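You operate a simulated robot arm through the tools that you are given. There is no shell and no other tool. Be economical: measure what you need, move in short steps, check, and stop when the job is done.

You are at the controls of a simulated robot arm. One attempt, no reset.

## Task
Run the slide plate out and take the torn screen from pocket one.
Fine: The line is stopped. Pump knob to OUT, three strokes, knob back to HOLD before you lift the guard. Stand the screen in slot 4 and shut the guard. Set down upright: screen.

It is judged by the outcome, as a careful person would: the job done as asked, and still so three seconds after it is handed in. It fails if anything else is knocked over, pushed out of place, dropped, spilled or broken.

## Robot
A 7-joint arm with a two-finger parallel gripper, fixed in place. Base frame: the origin is at the foot of the arm, x ahead of it, y to its left, z up. Units: mm, rad, N and s.
With the tool pointing down near the work surface it reaches from about 300 to 700 mm from the base axis. Its first joint turns from -1.152 to 1.152 rad. Payload 1.57 kg.
The TCP is the grasp point between the finger pads, 30 mm short of the fingertips. In the tool frame z runs along the fingers and y along their closing line. Largest opening 110 mm; finger width 24, thickness 12; the body of the gripper, 48 by 112 mm, starts 78 mm behind the TCP.
Orientation is that of the tool frame in the base frame, as [roll, pitch, yaw] about the fixed x, y, z axes, in that order (R = Rz(yaw) Ry(pitch) Rx(roll)). With the fingers straight down and closing along the base's y, the tool's x points along the base's -x, its y along +y and its z along -z.

## Interface
- The arm moves only by the tool play_rows. Its argument "increments" is text: rows parted by semicolons, each of 7 numbers parted by spaces: the shift along the base's x, y, z in mm, then the turn, a rotation vector about the base's x, y, z in rad, then the closure in counts, from 0 (fully open) to 255 (shut). In form: x y z rx ry rz claw; .... A call has 1 to 8 rows; each row is the pose to reach, as a shift and turn from the pose commanded when the call began. Each row takes 0.2 s and may step no farther than 50 mm and 0.15 rad from the row before; otherwise, or with a gripper value out of range, the whole call is refused. A pose out of reach is approached as far as the arm can. The call stops where the force on the tool passes 90 N (or 10 N more than at its start, if that is more) or the arm is blocked; 0.2 s more then pass. The fingers move at their own pace (about 108 mm/s each) and stop on an object; they squeeze with about 29 N. The grip force told is the motor's: it shows also when the fingers shut on nothing. Time passes only in rows, and 0.2 s behind the last, so rows that repeat a pose let the fingers close. The reply holds the time, the measured pose of the TCP, the force on the tool along the base axes, the opening and the grip force, in the units named above and with some noise, with the torque about the TCP (base axes, N m) and any sound that the robot's microphone picked up, and new pictures: "pictures" is both (left out), scene, wrist or none.
- Cameras (640 x 400 px; columns grow to the right, rows downward): "scene" is fixed at [179.7, -407, 1402.6]; the picture's right is [0.62, -0.78, 0.00], its down [-0.45, -0.35, -0.82] and it looks along [0.64, 0.51, -0.57] (base axes); focal length 214 px, centre (320, 200). "wrist" rides on the gripper at [70, 16, -141] in the tool frame; the picture's right is [-0.23, 0.97, 0.00], its down [-0.86, -0.20, -0.48] and it looks along [-0.47, -0.11, 0.88] (tool axes); focal length 222 px, centre (320, 200).
- probe_pixels(camera, pixels): for up to 12 pixels [column, row] of the newest picture of that camera ("zoom" is the newest enlarged one), the place [x, y, z] in the base frame of the surface seen there, good to about 3 mm. No time passes.
- enlarge(camera, box): a new picture of the part [left, top, right, bottom] of that camera's present view, enlarged. No time passes.
- hand_in(): hands the job in; it is judged then, once.

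Keep the steps short. Do not move on a guess: measure, check each grasp and each placing, and mend mistakes. In all there are 80 turns and 200 pictures (those below and enlarged ones count). Leave the gripper open and the arm clear of the work at the hand-in unless told otherwise, and finish with a single line.

The tools are called after "Emit:" as name(argument=value, ...) on one line, values as JSON. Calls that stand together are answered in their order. play_rows: Moves the arm, as the interface text tells. Its arguments: {"type":"object","properties":{"increments":{"type":"string"},"pictures":{"type":"string","enum":["both","scene","wrist","none"]}},"required":["increments"]} The other tools are called the same way: probe_pixels (camera, pixels) gives the place of the surface under pixels of a picture; enlarge (camera, box) takes an enlarged picture of a part of a camera's view; hand_in () hands the job in.

At the start:

```text
time_s: 0.0
position: [358.7, 26.2, 1334.6]
tcp_rot: [-3.14, 0.002, 3.141]
ft_force: [-0.3, -0.2, -0.1]
wrist_torque: [0.01, 0.02, -0.01]
finger_gap: 110.1
finger_force: 0.0
```

scene: 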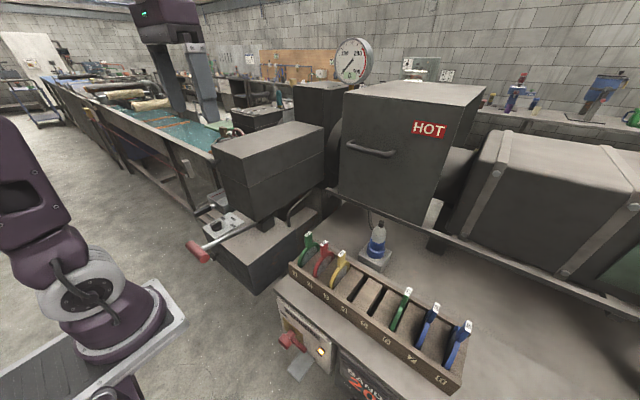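
wrist: 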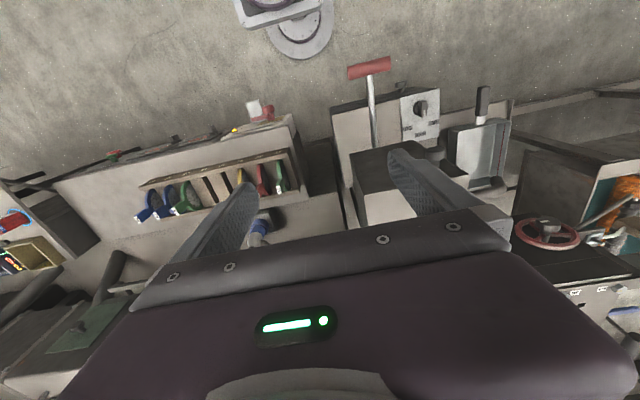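

The scene shows a rack with screens (280-470, 230-390), a pump with a red lever (about 200,250), a knob plate and a guard. I'll enlarge these to read the labels.

Emit:
enlarge(camera="scene", box=[170, 110, 350, 300])

Emit:
enlarge(camera="scene", box=[260, 220, 480, 400])

Emit:
enlarge(camera="wrist", box=[320, 40, 540, 220])

Emit:
enlarge(camera="scene", box=[310, 20, 480, 220])

```text
2.11 times, centred on (260, 205) of scene
```

zoom: 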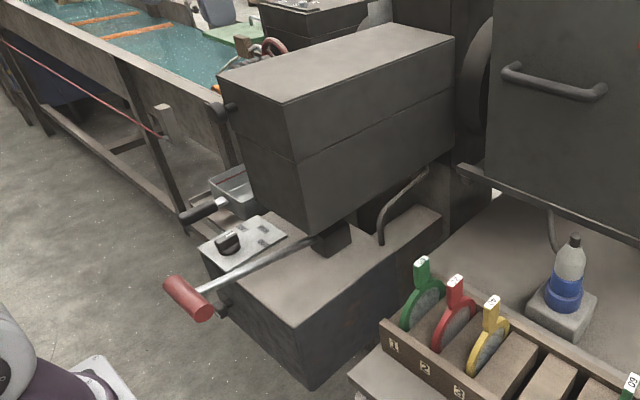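

```text
2.22 times, centred on (370, 310) of scene
```

zoom: 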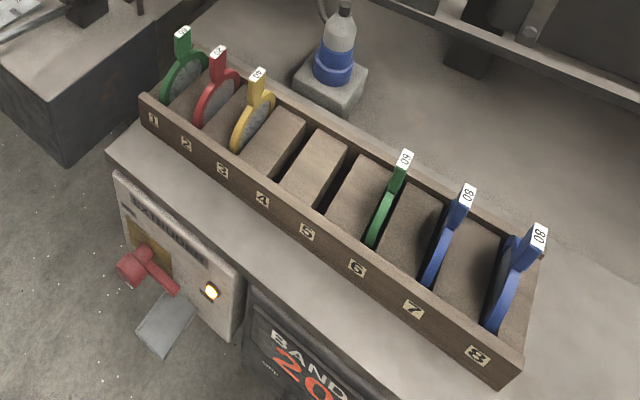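

```text
2.22 times, centred on (430, 130) of wrist
```

zoom: 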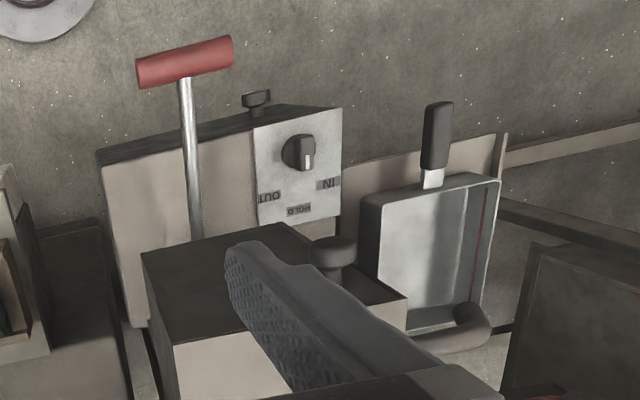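

```text
2.00 times, centred on (395, 120) of scene
```

zoom: 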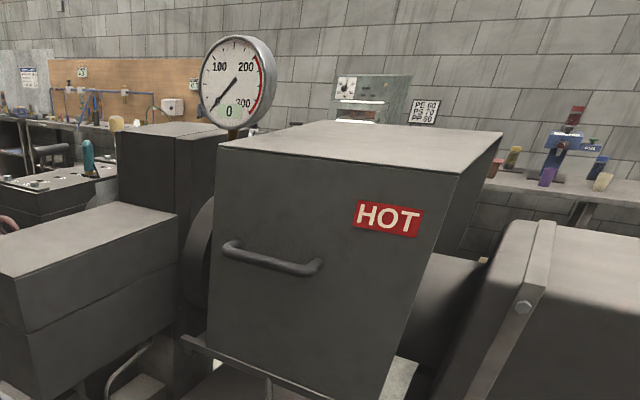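

Next I'll probe the key places: lever handle, shaft, knob, guard handle and box corners, and rack labels and slots.

Emit:
probe_pixels(camera="scene", pixels=[[192, 248], [203, 256], [222, 242], [255, 228], [233, 218], [348, 144], [370, 152], [394, 154], [345, 95], [435, 107], [328, 187], [422, 222]])

Emit:
probe_pixels(camera="scene", pixels=[[213, 150], [225, 205], [258, 222], [322, 130], [255, 168], [292, 268], [335, 300], [353, 312], [434, 375], [311, 236], [378, 230], [370, 262]])

Emit:
probe_pixels(camera="wrist", pixels=[[356, 72], [369, 68], [385, 65], [374, 110], [423, 108], [420, 105], [412, 127], [422, 131], [434, 122], [484, 95], [482, 118], [408, 82]])

```text
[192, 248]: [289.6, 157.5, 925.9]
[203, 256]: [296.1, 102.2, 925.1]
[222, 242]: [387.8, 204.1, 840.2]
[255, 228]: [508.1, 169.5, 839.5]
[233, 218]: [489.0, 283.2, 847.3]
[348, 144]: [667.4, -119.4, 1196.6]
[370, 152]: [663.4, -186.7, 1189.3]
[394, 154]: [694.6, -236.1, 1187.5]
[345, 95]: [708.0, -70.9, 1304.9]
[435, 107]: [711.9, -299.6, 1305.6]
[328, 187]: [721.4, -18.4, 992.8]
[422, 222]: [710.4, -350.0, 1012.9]
```

```text
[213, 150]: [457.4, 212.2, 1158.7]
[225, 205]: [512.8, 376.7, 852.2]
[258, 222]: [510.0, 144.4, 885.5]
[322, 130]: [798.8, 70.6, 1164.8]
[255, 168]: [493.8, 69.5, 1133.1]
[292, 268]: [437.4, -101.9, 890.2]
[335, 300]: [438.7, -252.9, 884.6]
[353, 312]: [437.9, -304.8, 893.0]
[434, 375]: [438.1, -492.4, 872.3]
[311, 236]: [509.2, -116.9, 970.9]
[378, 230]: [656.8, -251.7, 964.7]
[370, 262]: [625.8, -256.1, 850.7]
```

```text
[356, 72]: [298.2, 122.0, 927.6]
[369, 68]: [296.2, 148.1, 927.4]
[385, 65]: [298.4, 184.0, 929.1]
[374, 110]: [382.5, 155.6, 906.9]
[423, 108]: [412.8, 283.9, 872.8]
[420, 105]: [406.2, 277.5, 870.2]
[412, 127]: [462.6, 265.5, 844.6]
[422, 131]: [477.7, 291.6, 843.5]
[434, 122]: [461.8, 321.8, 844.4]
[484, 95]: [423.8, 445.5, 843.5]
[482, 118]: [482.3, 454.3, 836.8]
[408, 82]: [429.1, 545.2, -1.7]
```

The knob plate is near (415,280,870), the lever crossbar near (296,148,927), and the boxy changer spans x 457–800, y 70–212, up to z 1160. I'll move left and down for a closer look at the knob and that box.

Emit:
play_rows(increments="0 40 -20 0 0 0 0; 0 80 -40 0 0 0 0; -5 120 -60 0 0 0 0; -10 160 -80 0 0 0 0; -15 200 -100 0 0 0 0; -20 240 -115 0 0 0 0; -20 250 -130 0 0 0 0")

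```text
time_s: 1.6
position: [340.6, 276.0, 1205.1]
tcp_rot: [-3.141, 0.002, 3.14]
ft_force: [0.5, -1.1, -0.3]
wrist_torque: [0.04, 0.02, -0.01]
finger_gap: 110.1
finger_force: 0.1
```

scene: 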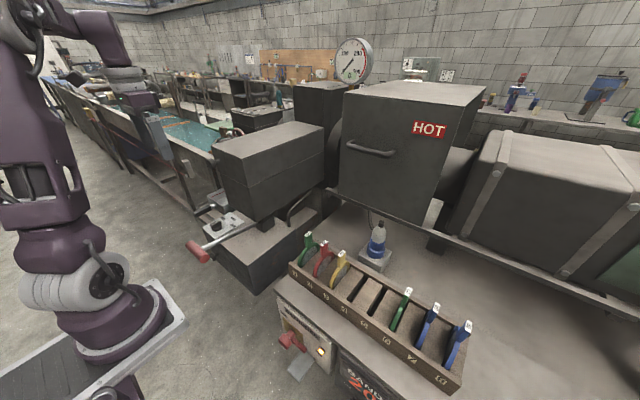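
wrist: 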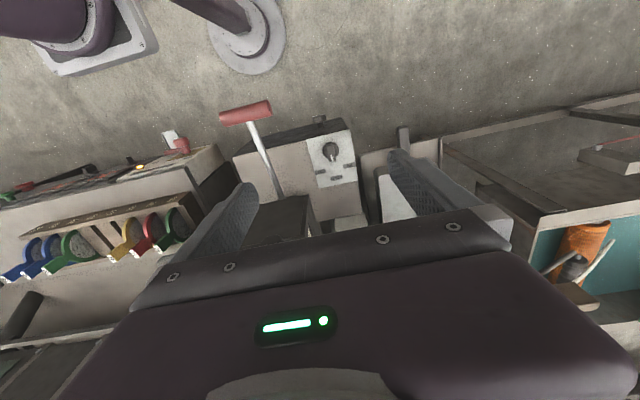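

The knob plate is at wrist (330,155). I'll enlarge it and probe it.

Emit:
enlarge(camera="wrist", box=[280, 110, 380, 210])

Emit:
enlarge(camera="wrist", box=[200, 90, 460, 250])

Emit:
probe_pixels(camera="wrist", pixels=[[224, 117], [246, 112], [268, 106], [258, 140], [270, 170], [280, 200], [331, 150], [326, 150], [336, 150], [349, 166], [321, 171], [335, 176]])

```text
4.00 times, centred on (330, 160) of wrist
```

zoom: 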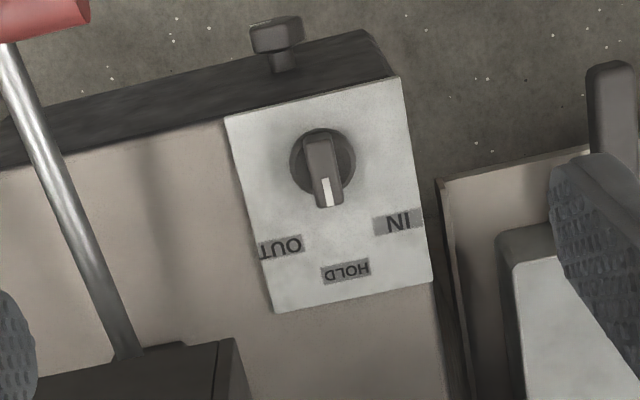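

```text
2.46 times, centred on (330, 170) of wrist
```

zoom: 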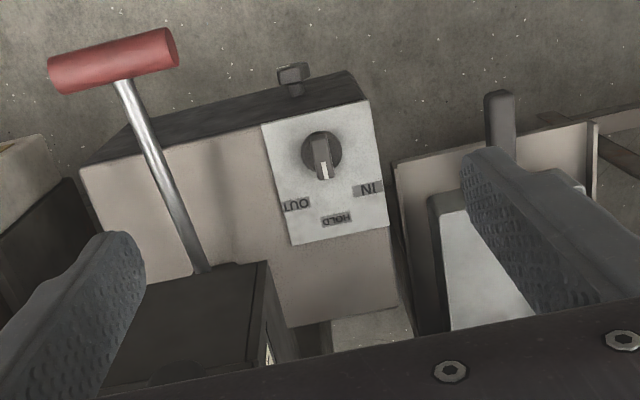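

```text
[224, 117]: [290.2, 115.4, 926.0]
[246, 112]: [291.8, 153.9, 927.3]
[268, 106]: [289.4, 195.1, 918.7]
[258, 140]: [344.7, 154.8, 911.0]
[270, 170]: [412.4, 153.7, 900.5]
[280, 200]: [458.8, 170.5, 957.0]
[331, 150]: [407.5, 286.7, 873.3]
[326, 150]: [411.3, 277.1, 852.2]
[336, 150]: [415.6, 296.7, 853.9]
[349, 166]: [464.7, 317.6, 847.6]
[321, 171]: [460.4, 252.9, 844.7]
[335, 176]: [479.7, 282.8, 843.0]
```

Knob centre is about (412,286), with the pointer at HOLD; OUT lies toward −y. Next I need to know how the guard opens, so I'll enlarge the changer box.

Emit:
enlarge(camera="scene", box=[200, 110, 340, 220])

Emit:
probe_pixels(camera="scene", pixels=[[215, 140], [214, 165], [218, 185], [253, 190], [257, 218], [300, 160], [322, 170], [290, 128], [230, 150], [275, 210], [300, 192], [335, 160]])

```text
3.64 times, centred on (270, 165) of scene
```

zoom: 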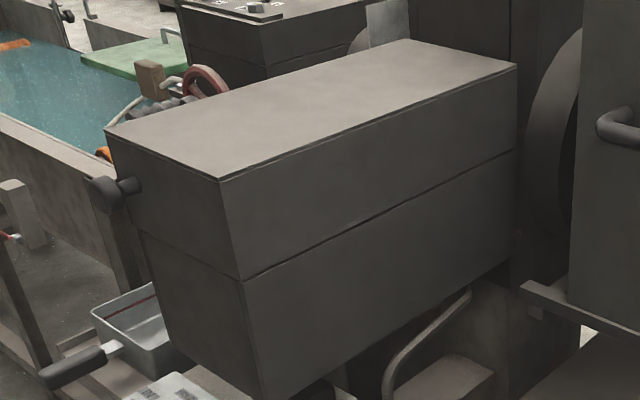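

```text
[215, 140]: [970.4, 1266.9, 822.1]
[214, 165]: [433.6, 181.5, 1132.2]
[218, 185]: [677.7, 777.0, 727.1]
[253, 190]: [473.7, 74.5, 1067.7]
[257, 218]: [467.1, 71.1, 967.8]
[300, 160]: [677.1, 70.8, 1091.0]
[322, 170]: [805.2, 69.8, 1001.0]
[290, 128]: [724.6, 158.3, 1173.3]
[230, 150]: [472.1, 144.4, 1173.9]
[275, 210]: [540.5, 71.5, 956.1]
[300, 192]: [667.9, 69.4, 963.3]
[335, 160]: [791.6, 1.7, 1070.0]
```

The guard is the upper box (x 465–805, y 70–212, z 1065–1174), with a black knob on its front face near (434,185,1132). Pump first: I'll descend above the selector knob with the fingers half closed.

Emit:
play_rows(increments="15 3 -45 0 0 0 130; 30 6 -90 0 0 0 130; 45 9 -135 0 0 0 130; 60 10 -180 0 0 0 130; 71 10 -225 0 0 0 130; 71 10 -255 0 0 0 130; 71 10 -255 0 0 0 130", pictures="wrist")

```text
time_s: 3.2
position: [410.3, 285.8, 949.8]
tcp_rot: [-3.139, 0.002, -3.14]
ft_force: [0.0, 0.5, 0.9]
wrist_torque: [0.01, 0.01, 0.02]
finger_gap: 53.6
finger_force: 0.1
```

wrist: 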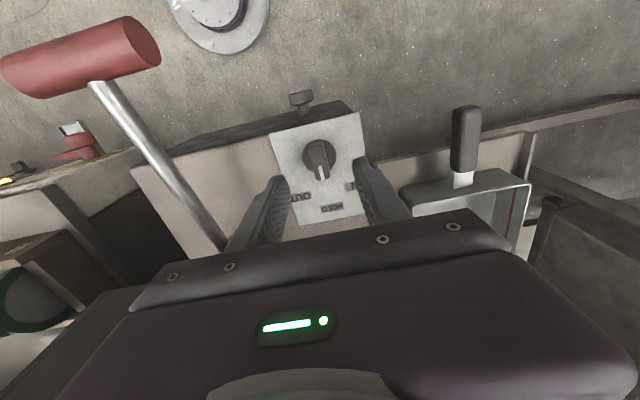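

Emit:
enlarge(camera="wrist", box=[260, 100, 400, 220])

Emit:
probe_pixels(camera="wrist", pixels=[[317, 147], [319, 155], [321, 174], [310, 160], [330, 158], [306, 150], [334, 150], [331, 207], [300, 198], [350, 188], [348, 115], [280, 145]])

```text
3.33 times, centred on (330, 160) of wrist
```

zoom: 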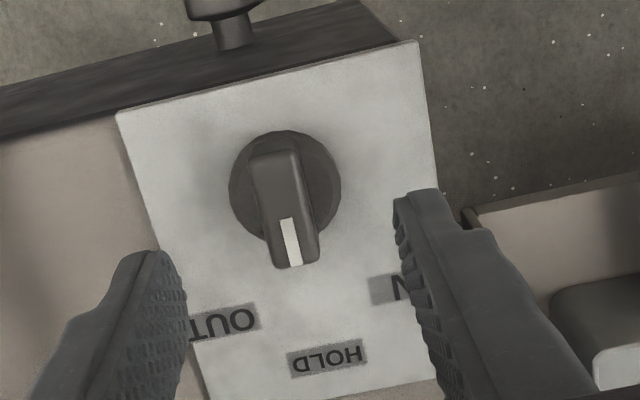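

```text
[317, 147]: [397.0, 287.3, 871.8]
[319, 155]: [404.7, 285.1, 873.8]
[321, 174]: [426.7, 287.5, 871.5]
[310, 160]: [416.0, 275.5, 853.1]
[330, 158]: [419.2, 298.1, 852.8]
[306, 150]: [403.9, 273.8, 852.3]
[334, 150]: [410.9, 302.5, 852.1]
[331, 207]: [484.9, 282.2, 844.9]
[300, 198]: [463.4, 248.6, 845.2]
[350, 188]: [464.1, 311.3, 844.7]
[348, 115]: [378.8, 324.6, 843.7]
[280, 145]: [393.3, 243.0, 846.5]
```

The knob bar runs x 393–430 at y 287, with its top at z 873. I'll lower to TCP z≈887 and close on it.

Emit:
play_rows(increments="2 1 -32 0 0 0 130; 2 1 -63 0 0 0 130; 2 1 -63 0 0 0 200; 2 1 -63 0 0 0 255; 2 1 -63 0 0 0 255", pictures="wrist")

```text
time_s: 4.4
position: [412.0, 284.4, 885.6]
tcp_rot: [-3.136, -0.003, 3.139]
ft_force: [0.6, -31.0, 0.8]
wrist_torque: [-0.2, -0.56, -0.11]
finger_gap: 16.0
finger_force: 31.5
```

wrist: 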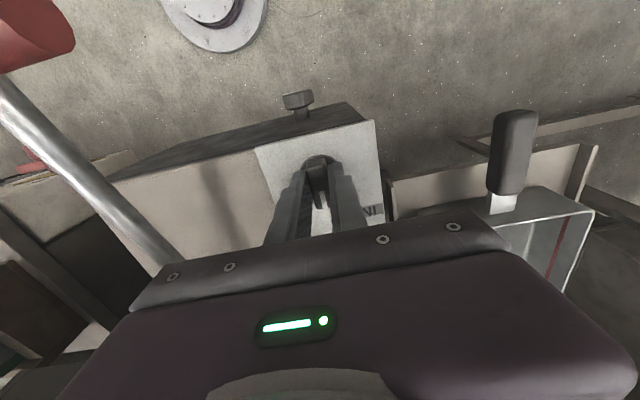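

Gripped (gap 16 mm), but with a 31 N sideways load, so the true knob axis is about y 284. I'll shift 3 mm to relieve it, then turn toward OUT.

Emit:
play_rows(increments="0 -3 0 0 0 0 255; 0 -3 0 0 0 -0.14 255; 0 -3 0 0 0 -0.28 255; 0 -3 0 0 0 -0.42 255; 0 -3 0 0 0 -0.56 255; 0 -3 0 0 0 -0.62 255", pictures="wrist")

```text
time_s: 5.8
position: [412.8, 286.1, 887.0]
tcp_rot: [3.14, 0.003, 2.519]
ft_force: [10.4, -5.6, -24.6]
wrist_torque: [-0.19, -0.25, -0.03]
finger_gap: 16.0
finger_force: 31.2
```

wrist: 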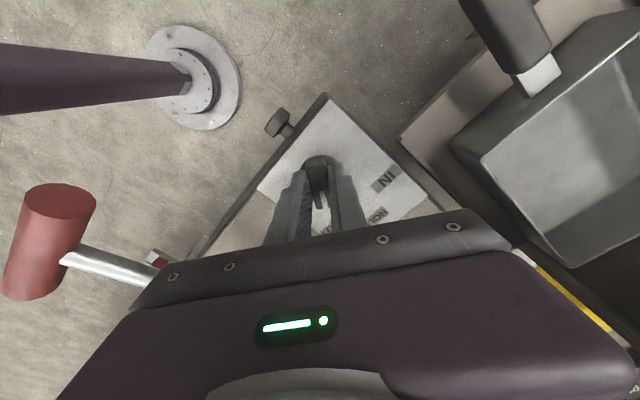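

No resistance yet at −0.62 rad. I'll go a bit further and look for a stop or a click.

Emit:
play_rows(increments="0 0 0 0 0 -0.06 255; 0 0 0 0 0 -0.12 255; 0 0 0 0 0 -0.16 255", pictures="none")

```text
time_s: 6.6
position: [412.4, 286.1, 887.7]
tcp_rot: [-3.141, 0.002, 2.361]
ft_force: [15.0, 8.1, -20.8]
wrist_torque: [0.19, -0.16, 0.01]
finger_gap: 16.0
finger_force: 31.5
```

The turn totals 0.78 rad with no torque. I'll release, lift and look.

Emit:
play_rows(increments="0 0 0 0 0 0 150; 0 0 0 0 0 0 130; 0 0 40 0 0 0 130; 0 0 80 0 0 0 130", pictures="wrist")

Emit:
enlarge(camera="wrist", box=[260, 100, 400, 220])

```text
time_s: 7.6
position: [412.1, 284.6, 968.6]
tcp_rot: [-3.14, 0.001, 2.362]
ft_force: [-0.3, -0.7, -1.0]
wrist_torque: [0.0, -0.02, -0.01]
finger_gap: 54.0
finger_force: 0.1
```

wrist: 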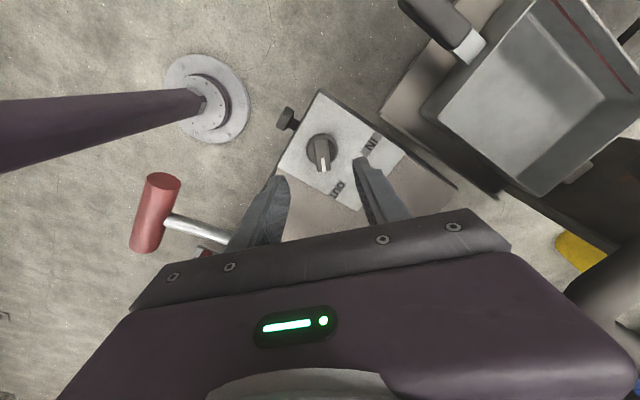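

```text
3.33 times, centred on (330, 160) of wrist
```

zoom: 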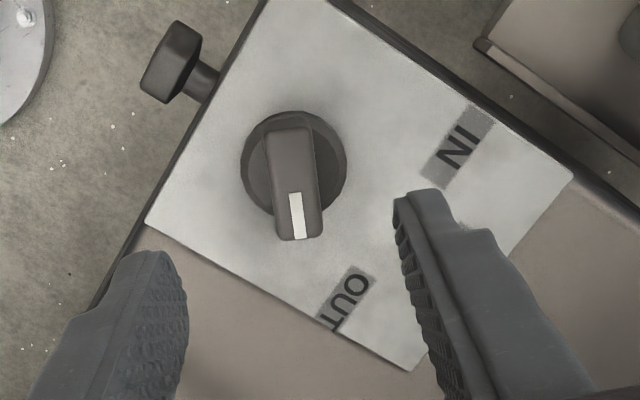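

The pointer seems a little past the OUT label. I'll measure the label directions exactly.

Emit:
probe_pixels(camera="zoom", pixels=[[348, 299], [458, 146], [243, 165], [347, 165], [295, 112], [288, 135], [298, 232], [293, 185]])

```text
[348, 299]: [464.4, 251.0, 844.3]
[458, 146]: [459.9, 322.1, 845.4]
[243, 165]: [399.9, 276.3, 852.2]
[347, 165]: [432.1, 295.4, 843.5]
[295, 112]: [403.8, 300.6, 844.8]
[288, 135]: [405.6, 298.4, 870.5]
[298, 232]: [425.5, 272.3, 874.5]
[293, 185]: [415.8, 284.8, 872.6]
```

The pointer reads about −48° and the OUT label about −35°. I'll regrip and turn back 0.2 rad.

Emit:
play_rows(increments="0 1 -40 0 0 0 130; 0 1 -80 0 0 0 160; 0 1 -80 0 0 0 255; 0 1 -80 0 0 0 255; 0 1 -80 0 0 0.1 255; 0 1 -80 0 0 0.18 255; 0 1 -80 0 0 0.18 130; 0 1 -20 0 0 0.18 130", pictures="wrist")

Emit:
enlarge(camera="wrist", box=[260, 100, 400, 220])

```text
refused: row 8 steps farther than a row can; nothing moved
```

```text
3.33 times, centred on (330, 160) of wrist
```

zoom: 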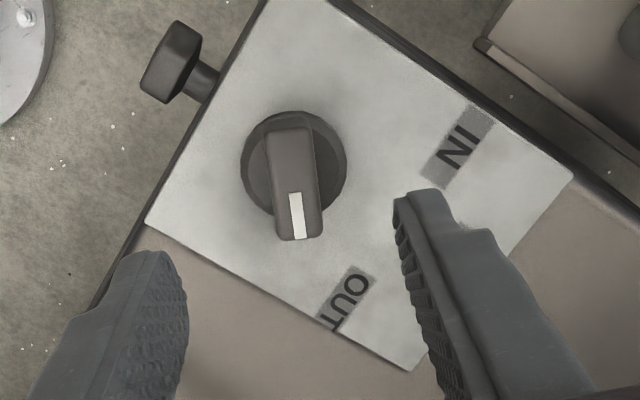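

Refused because the last step was over 50 mm. I'll do the same with a shorter lift.

Emit:
play_rows(increments="0 1 -40 0 0 0 130; 0 1 -80 0 0 0 160; 0 1 -80 0 0 0 255; 0 1 -80 0 0 0 255; 0 1 -80 0 0 0.1 255; 0 1 -80 0 0 0.18 255; 0 1 -80 0 0 0.18 130; 0 1 -35 0 0 0.18 130", pictures="wrist")

Emit:
enlarge(camera="wrist", box=[260, 100, 400, 220])

```text
time_s: 9.4
position: [412.5, 286.7, 932.1]
tcp_rot: [-3.14, 0.002, 2.541]
ft_force: [-0.5, 0.7, 0.8]
wrist_torque: [-0.02, -0.01, 0.01]
finger_gap: 54.1
finger_force: 0.0
```

wrist: 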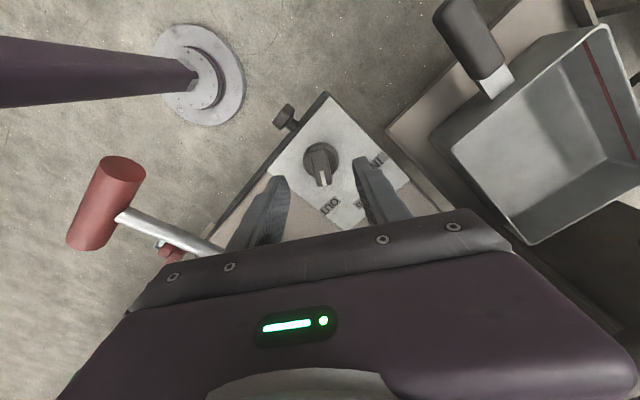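

```text
3.33 times, centred on (330, 160) of wrist
```

zoom: 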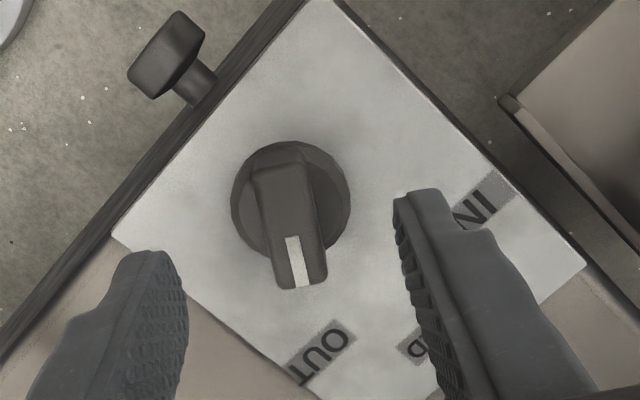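

The pointer now sits at OUT. Next is the lever: crossbar along y, centre near (297,150,914). I'll lift, turn the gripper so it closes along x, and go above the +y half of the bar.

Emit:
play_rows(increments="0 0 40 0 0 -0.14 116; -20 -15 75 0 0 -0.28 116; -40 -35 75 0 0 -0.42 116; -60 -55 75 0 0 -0.56 116; -80 -75 75 0 0 -0.7 116; -100 -95 75 0 0 -0.84 116; -115 -111 75 0 0 -0.97 116; -115 -111 75 0 0 -0.97 116", pictures="both")

```text
time_s: 11.2
position: [298.5, 175.2, 1006.7]
tcp_rot: [-3.139, 0.001, 1.569]
ft_force: [0.6, 0.4, -0.1]
wrist_torque: [0.03, 0.01, -0.02]
finger_gap: 60.3
finger_force: 0.0
```

scene: 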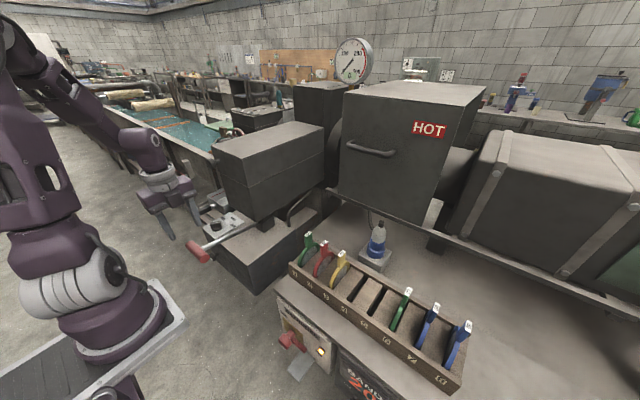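
wrist: 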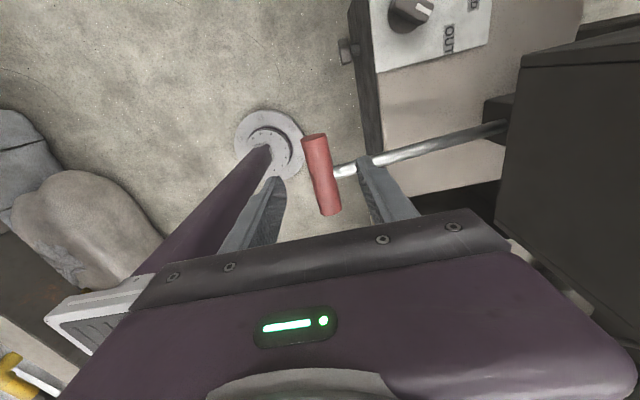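

The crossbar is visible at wrist (320,175). I'll probe it.

Emit:
probe_pixels(camera="wrist", pixels=[[315, 140], [318, 155], [321, 175], [325, 195], [329, 211], [345, 171], [370, 163], [440, 145], [495, 127], [304, 145], [327, 143], [500, 105]])

```text
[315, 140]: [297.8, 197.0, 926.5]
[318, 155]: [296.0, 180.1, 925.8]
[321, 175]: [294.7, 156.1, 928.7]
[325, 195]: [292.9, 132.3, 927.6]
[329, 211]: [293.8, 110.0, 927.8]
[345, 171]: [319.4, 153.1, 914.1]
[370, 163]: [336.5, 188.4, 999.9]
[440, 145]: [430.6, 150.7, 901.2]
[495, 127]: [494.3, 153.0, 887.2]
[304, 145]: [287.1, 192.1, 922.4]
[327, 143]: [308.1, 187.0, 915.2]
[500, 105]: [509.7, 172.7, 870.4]
```

Crossbar axis: x 296, y 107–200, z about 914; the rod is at y 153. I'll descend at y 178 and close.

Emit:
play_rows(increments="-2 3 -45 0 0 0 116; -2 3 -92 0 0 0 116; -2 3 -92 0 0 0 200; -2 3 -92 0 0 0 255; -2 3 -92 0 0 0 255", pictures="wrist")

```text
time_s: 12.4
position: [294.5, 178.5, 914.0]
tcp_rot: [-3.136, 0.003, 1.571]
ft_force: [-30.3, 7.9, -11.5]
wrist_torque: [0.33, -0.01, -0.96]
finger_gap: 27.4
finger_force: 37.8
```

wrist: 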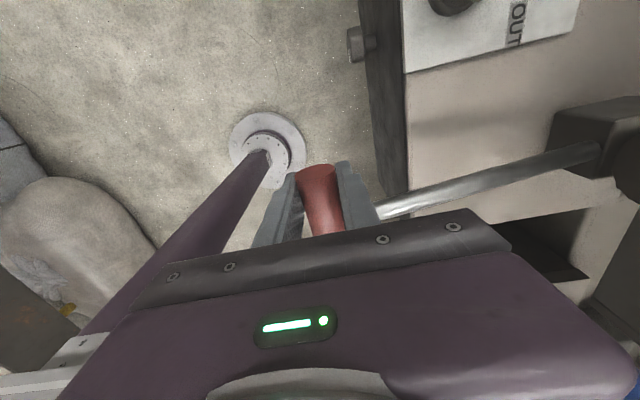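

Gripped (gap 27.4). I'll ease x by −3, then press the lever down gently along its arc about the block pivot, watching the force.

Emit:
play_rows(increments="-3 0 0 0 0 0 255; -4 0 -10 0 0 0 255; -5 0 -20 0 0 0 255; -5 0 -30 0 0 0 255; -6 0 -40 0 0 0 255", pictures="scene")

```text
time_s: 13.6
position: [292.2, 178.5, 874.9]
tcp_rot: [3.14, 0.0, 1.571]
ft_force: [10.4, -5.6, 3.9]
wrist_torque: [-0.53, -0.11, 0.31]
finger_gap: 27.0
finger_force: 38.0
```

scene: 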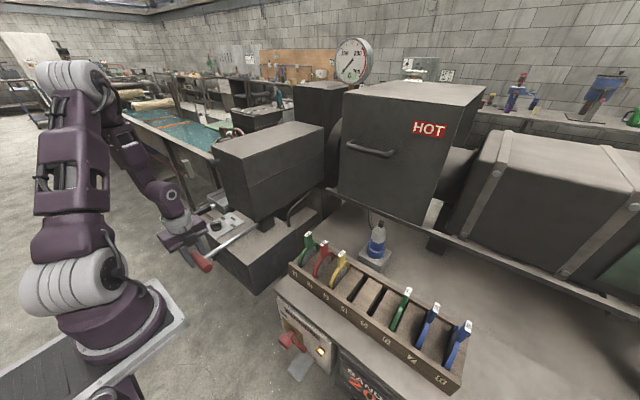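

The lever moves freely. I'll continue down to find the bottom stop.

Emit:
play_rows(increments="1 0 -10 0 0 0 255; 1 0 -20 0 0 0 255; 3 0 -30 0 0 0 255; 5 0 -40 0 0 0 255; 8 0 -50 0 0 0 255; 11 0 -60 0 0 0 255", pictures="scene")

```text
time_s: 15.0
position: [299.2, 179.1, 814.6]
tcp_rot: [-3.136, 0.001, 1.571]
ft_force: [-7.0, 6.2, 6.9]
wrist_torque: [0.23, -0.36, -0.83]
finger_gap: 26.8
finger_force: 37.8
```

scene: 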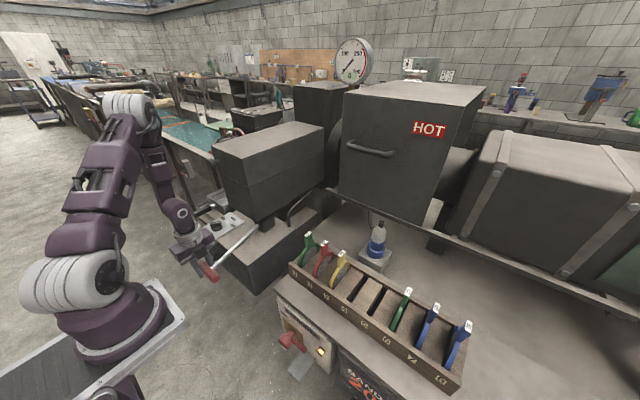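

Still free at about 100 mm down. I'll continue in small steps until the stop.

Emit:
play_rows(increments="1 0 -6 0 0 0 255; 3 0 -12 0 0 0 255; 5 0 -18 0 0 0 255; 7 0 -24 0 0 0 255", pictures="scene")

Emit:
enlarge(camera="scene", box=[170, 170, 330, 300])

```text
time_s: 16.0
position: [300.2, 176.7, 791.5]
tcp_rot: [-3.122, 0.004, 1.573]
ft_force: [-59.6, 2.8, 34.7]
wrist_torque: [-0.66, -1.06, -0.93]
finger_gap: 27.1
finger_force: 37.2
```

scene: 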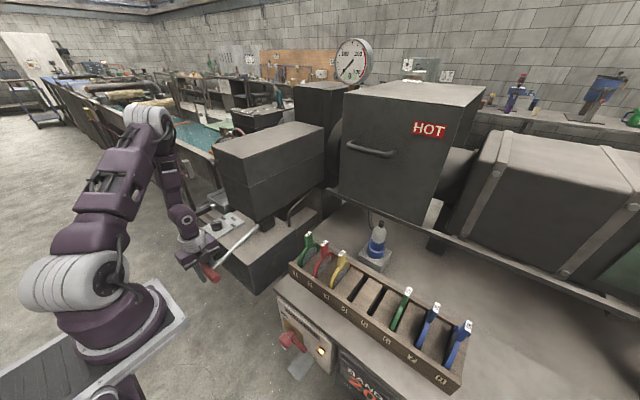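

```text
3.08 times, centred on (250, 235) of scene
```

zoom: 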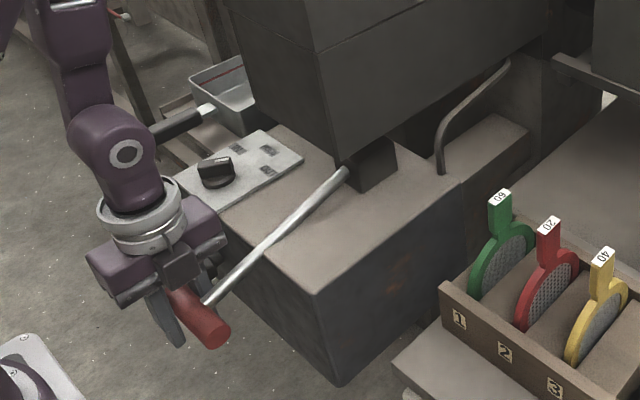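

Resistance built up near z 791, which looks like the bottom of the stroke. I'll go back up along the arc with corrected x.

Emit:
play_rows(increments="-6 1 0 0 0 0 255; -9 1 20 0 0 0 255; -12 1 42 0 0 0 255; -14 1 64 0 0 0 255; -14 1 86 0 0 0 255; -14 1 106 0 0 0 255; -12 1 124 0 0 0 255", pictures="scene")

Emit:
enlarge(camera="scene", box=[170, 110, 350, 300])

```text
time_s: 17.6
position: [295.8, 180.8, 914.1]
tcp_rot: [-3.141, 0.0, 1.57]
ft_force: [-19.2, 4.9, -33.9]
wrist_torque: [0.17, -0.14, -0.92]
finger_gap: 27.6
finger_force: 37.9
```

scene: 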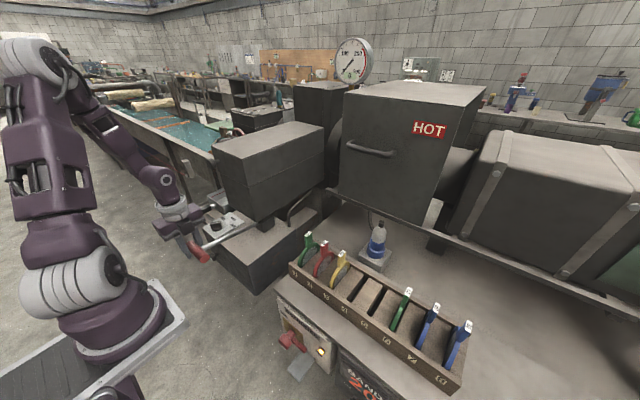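

```text
2.11 times, centred on (260, 205) of scene
```

zoom: 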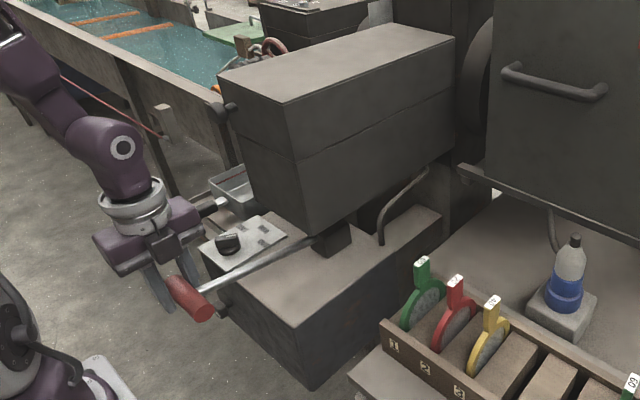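

At z 914 the upper stop pushes back, so stroke one is complete. Stroke two, down.

Emit:
play_rows(increments="-2 0 -20 0 0 0 255; -3 0 -42 0 0 0 255; -2 0 -64 0 0 0 255; 0 0 -86 0 0 0 255; 3 0 -106 0 0 0 255; 5 0 -118 0 0 0 255; 6 0 -125 0 0 0 255; 6 0 -128 0 0 0 255", pictures="none")

```text
time_s: 19.4
position: [300.8, 177.4, 786.7]
tcp_rot: [-3.137, 0.003, 1.572]
ft_force: [-23.8, -3.4, 26.1]
wrist_torque: [0.09, -0.61, -0.61]
finger_gap: 26.7
finger_force: 37.5
```

I'll press a little more to confirm the bottom stop.

Emit:
play_rows(increments="0 0 -4 0 0 0 255; 1 0 -8 0 0 0 255", pictures="none")

```text
time_s: 20.0
position: [299.8, 178.8, 778.9]
tcp_rot: [-3.135, 0.001, 1.571]
ft_force: [-35.9, -1.1, 33.7]
wrist_torque: [0.07, -1.16, -0.76]
finger_gap: 27.1
finger_force: 38.1
```

z still moved, so either it isn't at the stop or the grip is slipping. I'll look.

Emit:
enlarge(camera="scene", box=[170, 170, 330, 300])

Emit:
enlarge(camera="wrist", box=[240, 130, 400, 250])

```text
3.08 times, centred on (250, 235) of scene
```

zoom: 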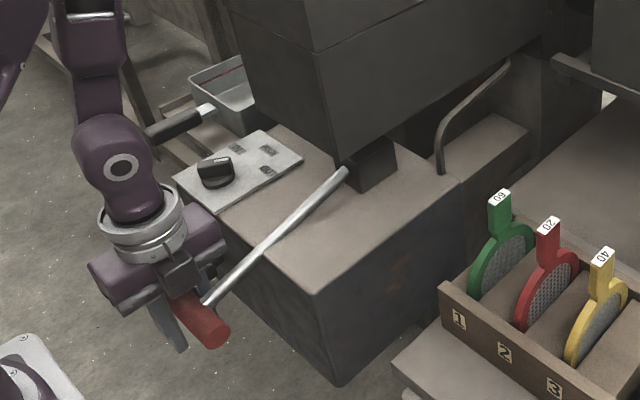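

```text
3.33 times, centred on (320, 190) of wrist
```

zoom: 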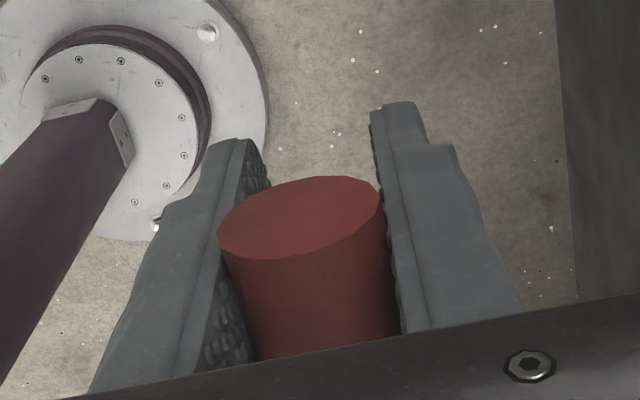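

The rod looks the same as at the first bottom, so the lever is at its stop and the fingers just slid down the bar. I'll return to the top stop, which also recentres the grip.

Emit:
play_rows(increments="-3 0 15 0 0 0 255; -4 0 35 0 0 0 255; -6 0 55 0 0 0 255; -8 0 77 0 0 0 255; -9 0 99 0 0 0 255; -8 0 119 0 0 0 255; -6 0 130 0 0 0 255; -6 0 137 0 0 0 255", pictures="scene")

Emit:
enlarge(camera="scene", box=[170, 170, 330, 300])

```text
time_s: 21.8
position: [295.7, 178.5, 915.3]
tcp_rot: [-3.136, 0.005, 1.571]
ft_force: [-31.1, -1.3, -28.7]
wrist_torque: [-0.07, -0.17, -0.63]
finger_gap: 27.7
finger_force: 37.7
```

scene: 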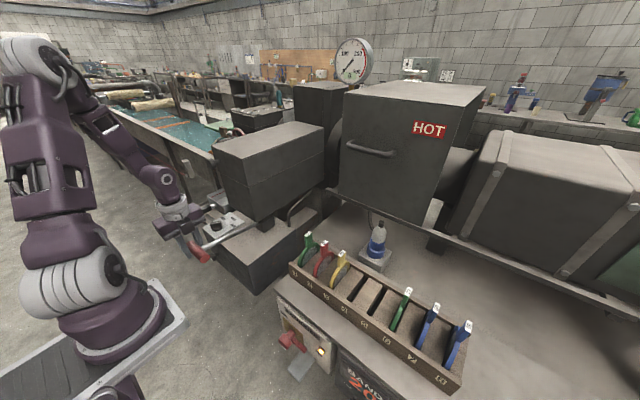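

```text
3.08 times, centred on (250, 235) of scene
```

zoom: 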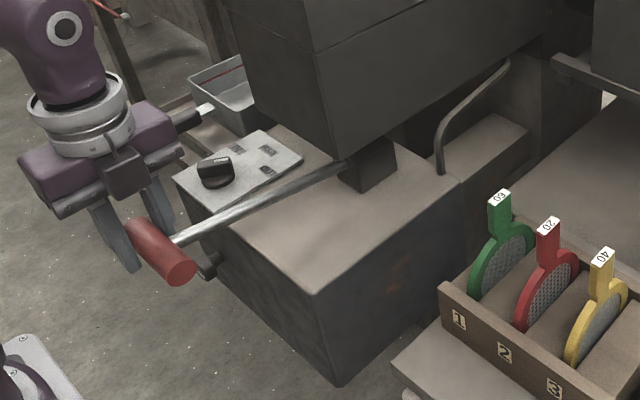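

Two strokes are done. Now stroke three: down to the stop.

Emit:
play_rows(increments="-3 0 -20 0 0 0 255; -4 0 -42 0 0 0 255; -3 0 -64 0 0 0 255; -2 0 -86 0 0 0 255; 1 0 -106 0 0 0 255; 3 0 -118 0 0 0 255; 4 0 -126 0 0 0 255; 4 0 -129 0 0 0 255", pictures="none")

Emit:
enlarge(camera="scene", box=[170, 170, 330, 300])

```text
time_s: 23.6
position: [298.8, 178.5, 787.9]
tcp_rot: [-3.138, 0.001, 1.57]
ft_force: [-19.3, 5.8, 32.7]
wrist_torque: [-0.11, -0.55, -0.9]
finger_gap: 26.9
finger_force: 37.3
```

```text
3.08 times, centred on (250, 235) of scene
```

zoom: 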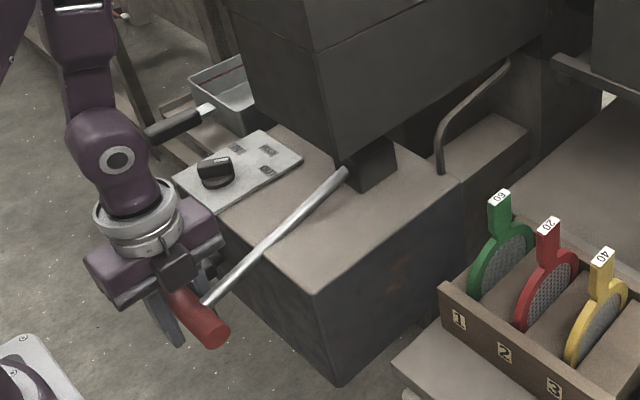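

Stop reached. I'll bring the lever back up to its top stop.

Emit:
play_rows(increments="-2 0 15 0 0 0 255; -4 0 35 0 0 0 255; -6 0 55 0 0 0 255; -8 0 77 0 0 0 255; -8 0 99 0 0 0 255; -6 0 115 0 0 0 255; -5 0 127 0 0 0 255; -6 0 127 0 0 0 116", pictures="none")

```text
time_s: 25.4
position: [297.0, 179.4, 914.0]
tcp_rot: [3.138, 0.002, 1.571]
ft_force: [0.3, -1.0, 0.1]
wrist_torque: [0.01, 0.0, 0.0]
finger_gap: 60.0
finger_force: 0.0
```

The lever is released at the top. I'll retreat upward, then reverse the path to the knob.

Emit:
play_rows(increments="0 0 48 0 0 0 116; 0 0 92 0 0 0.14 116; 20 20 92 0 0 0.28 116; 40 40 92 0 0 0.42 116; 60 60 92 0 0 0.56 116; 80 80 92 0 0 0.7 116; 100 95 92 0 0 0.84 116; 115 107 80 0 0 0.97 125", pictures="wrist")

Emit:
enlarge(camera="wrist", box=[200, 90, 460, 250])

Emit:
enlarge(camera="scene", box=[170, 110, 350, 300])

```text
time_s: 27.2
position: [410.1, 286.0, 993.7]
tcp_rot: [-3.139, 0.003, 2.542]
ft_force: [0.4, -0.5, -0.7]
wrist_torque: [0.02, 0.0, 0.04]
finger_gap: 56.1
finger_force: 0.0
```

wrist: 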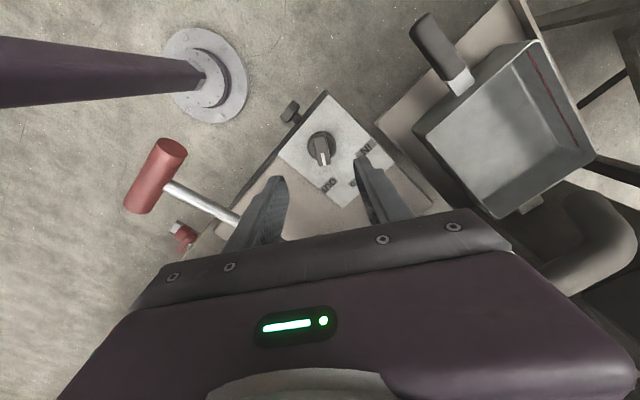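

```text
2.46 times, centred on (330, 170) of wrist
```

zoom: 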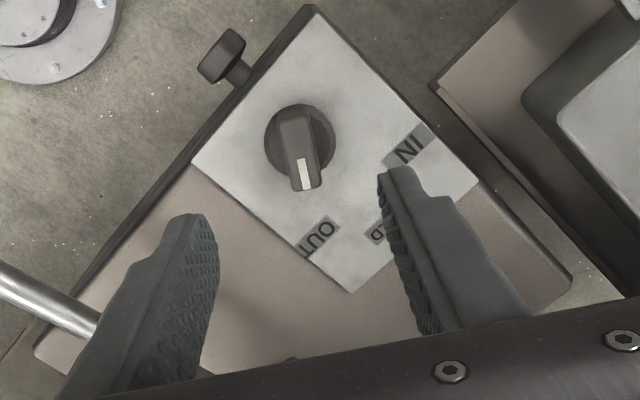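

```text
2.11 times, centred on (260, 205) of scene
```

zoom: 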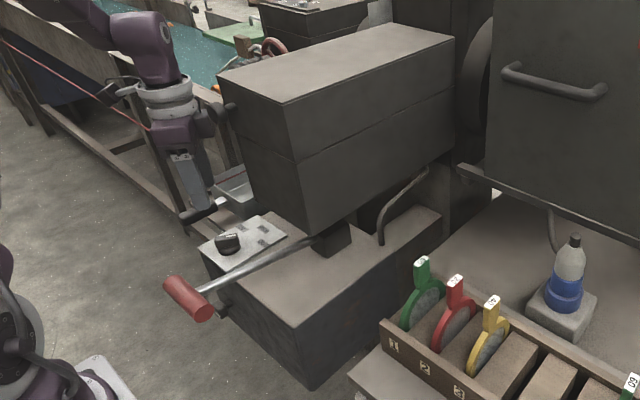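

The knob still points at OUT. I'll regrip it and turn +0.6 rad back to HOLD.

Emit:
play_rows(increments="2 0 -45 0 0 0 130; 2 0 -90 0 0 0 130; 2 0 -106 0 0 0 170; 2 0 -106 0 0 0 255; 2 0 -106 0 0 0 255; 2 0 -106 0 0 0.14 255; 2 0 -106 0 0 0.28 255; 2 0 -106 0 0 0.42 255", pictures="none")

Emit:
play_rows(increments="0 0 0 0 0 0.14 255; 0 0 0 0 0 0.18 255; 0 0 0 0 0 0.18 255; 0 0 0 0 0 0.18 130; 0 0 0 0 0 0.18 130; 0 0 40 0 0 0.18 130; 0 0 80 0 0 0.18 130", pictures="wrist")

Emit:
enlarge(camera="wrist", box=[260, 100, 400, 220])

```text
time_s: 29.0
position: [411.3, 286.0, 886.6]
tcp_rot: [-3.138, 0.002, 2.965]
ft_force: [2.5, -3.6, -5.6]
wrist_torque: [-0.04, -0.97, -0.01]
finger_gap: 16.0
finger_force: 31.6
```

```text
time_s: 30.6
position: [411.4, 285.5, 968.5]
tcp_rot: [-3.141, 0.0, -3.141]
ft_force: [-0.1, -0.1, 0.5]
wrist_torque: [0.02, -0.02, -0.03]
finger_gap: 53.8
finger_force: 0.0
```

wrist: 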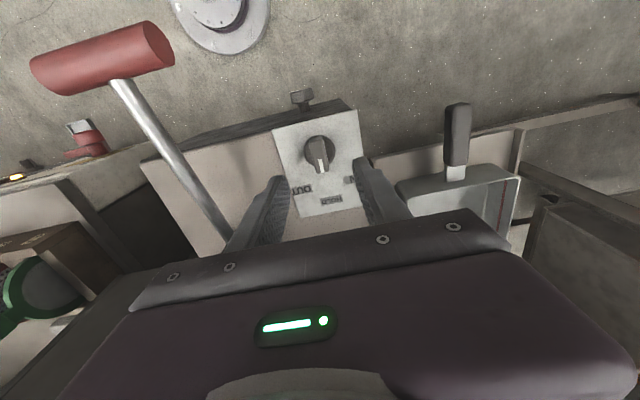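

```text
3.33 times, centred on (330, 160) of wrist
```

zoom: 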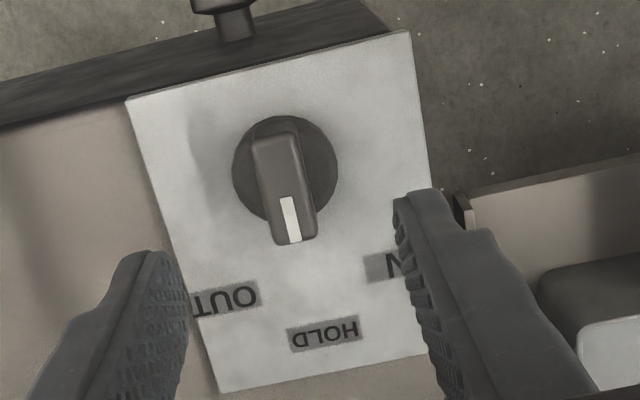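

The pointer is back at HOLD. I'll raise up and view the guard's front knob.

Emit:
play_rows(increments="-15 -15 45 0 0 0 60; -30 -30 90 0 0 0 0; -45 -45 135 0 0 0 0; -60 -60 180 0 0 0 0; -70 -75 225 0 0 0 0; -80 -90 270 0 0 0 0; -85 -100 310 0 0 0 0", pictures="both")

```text
time_s: 32.2
position: [326.6, 183.5, 1279.5]
tcp_rot: [-3.139, 0.003, -3.141]
ft_force: [0.4, 0.0, -0.7]
wrist_torque: [-0.03, 0.02, 0.0]
finger_gap: 110.0
finger_force: 0.1
```

scene: 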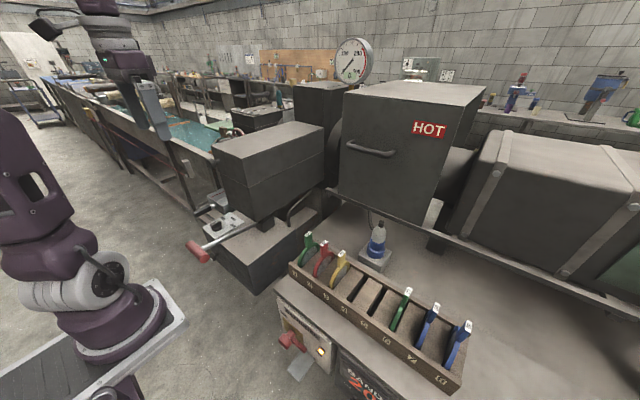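
wrist: 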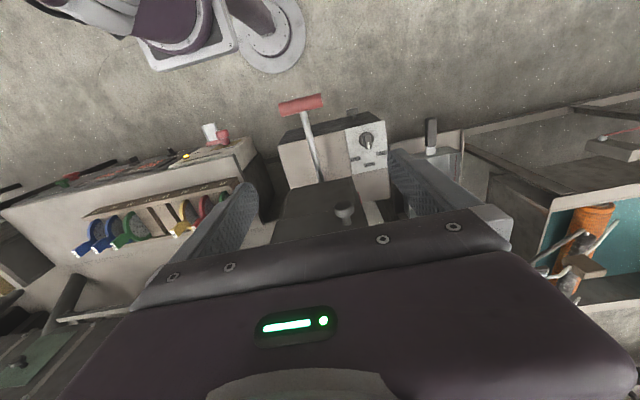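

The black guard knob is at wrist (343,212). I'll enlarge and probe around it.

Emit:
enlarge(camera="wrist", box=[260, 150, 400, 240])

Emit:
probe_pixels(camera="wrist", pixels=[[343, 212], [337, 208], [350, 207], [344, 222], [343, 204], [285, 190], [280, 225], [320, 182], [352, 182], [360, 215], [356, 195], [310, 210]])

```text
4.44 times, centred on (330, 195) of wrist
```

zoom: 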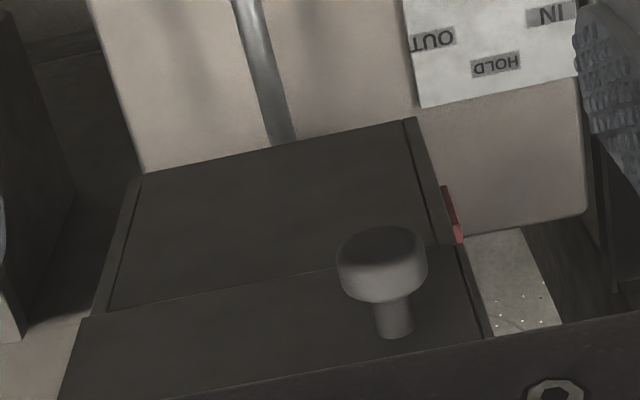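

```text
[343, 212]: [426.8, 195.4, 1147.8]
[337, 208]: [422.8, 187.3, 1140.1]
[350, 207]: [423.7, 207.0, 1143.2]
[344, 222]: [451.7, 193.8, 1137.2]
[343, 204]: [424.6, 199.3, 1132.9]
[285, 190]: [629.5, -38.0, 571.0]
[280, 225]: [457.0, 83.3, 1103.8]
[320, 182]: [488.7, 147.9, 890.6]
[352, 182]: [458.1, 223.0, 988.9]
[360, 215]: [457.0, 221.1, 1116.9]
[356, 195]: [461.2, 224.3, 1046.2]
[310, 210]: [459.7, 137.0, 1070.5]
```

Knob head: centre about (427,196,1138), stem back to the lid front at x 457. The lid covers y 70–224. I'll come straight down over the head with the fingers closing along y.

Emit:
play_rows(increments="35 5 -20 0 0 0 116; 70 10 -40 0 0 0 116; 101 12 -60 0 0 0 116; 101 12 -100 0 0 0 116; 101 12 -140 0 0 0 116; 101 12 -140 0 0 0 116", pictures="both")

Emit:
enlarge(camera="wrist", box=[250, 130, 390, 240])

```text
time_s: 33.6
position: [426.9, 197.7, 1137.7]
tcp_rot: [-3.14, 0.002, 3.14]
ft_force: [0.3, 0.5, -0.2]
wrist_torque: [0.0, 0.0, -0.03]
finger_gap: 59.8
finger_force: 0.0
```

scene: 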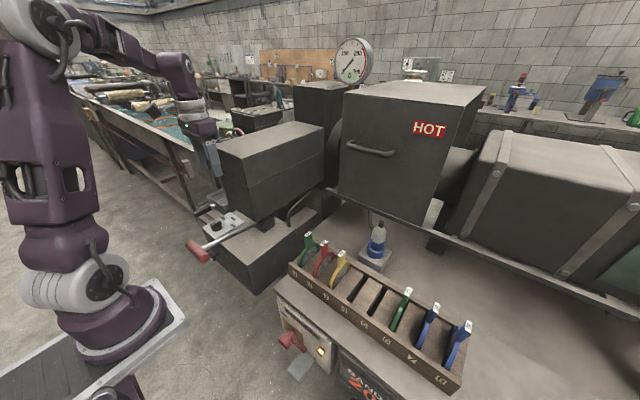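
wrist: 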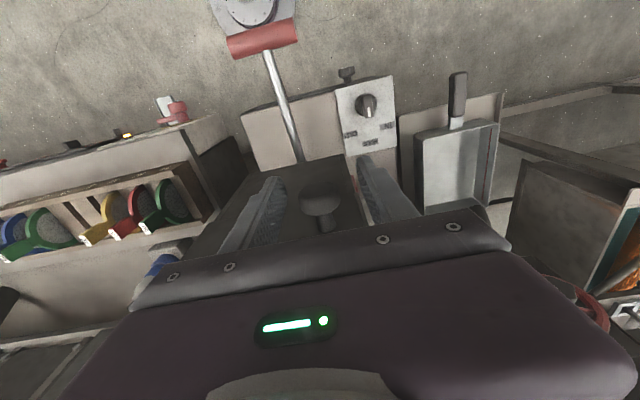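

```text
3.64 times, centred on (320, 185) of wrist
```

zoom: 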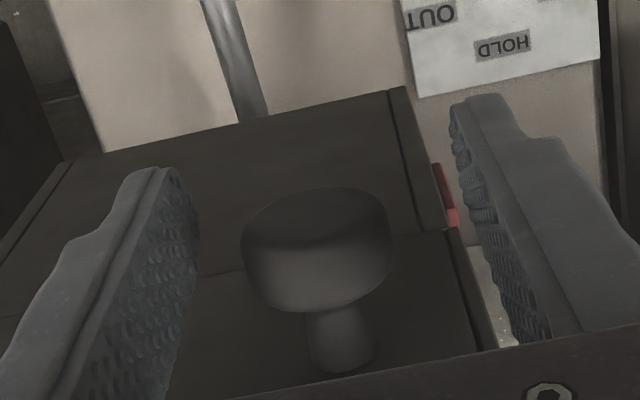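

The head sits between the fingers. I'll close on it.

Emit:
play_rows(increments="0 0 0 0 0 0 180; 0 0 0 0 0 0 255; 0 0 0 0 0 0 255", pictures="none")

```text
time_s: 34.4
position: [427.1, 196.5, 1137.7]
tcp_rot: [-3.138, 0.001, 3.141]
ft_force: [-1.2, -16.2, -3.6]
wrist_torque: [-0.15, 0.01, -0.19]
finger_gap: 29.3
finger_force: 39.0
```

Gripped (gap 29.3). I'll try a small test lift of 8 mm to learn from the forces how the guard hinges.

Emit:
play_rows(increments="0 -2 4 0 0 0 255; 0 -3 8 0 0 0 255", pictures="none")

```text
time_s: 35.0
position: [426.4, 193.2, 1145.8]
tcp_rot: [-3.137, -0.003, 3.14]
ft_force: [-4.5, -23.2, -19.2]
wrist_torque: [0.24, 0.21, -0.21]
finger_gap: 29.5
finger_force: 39.0
```

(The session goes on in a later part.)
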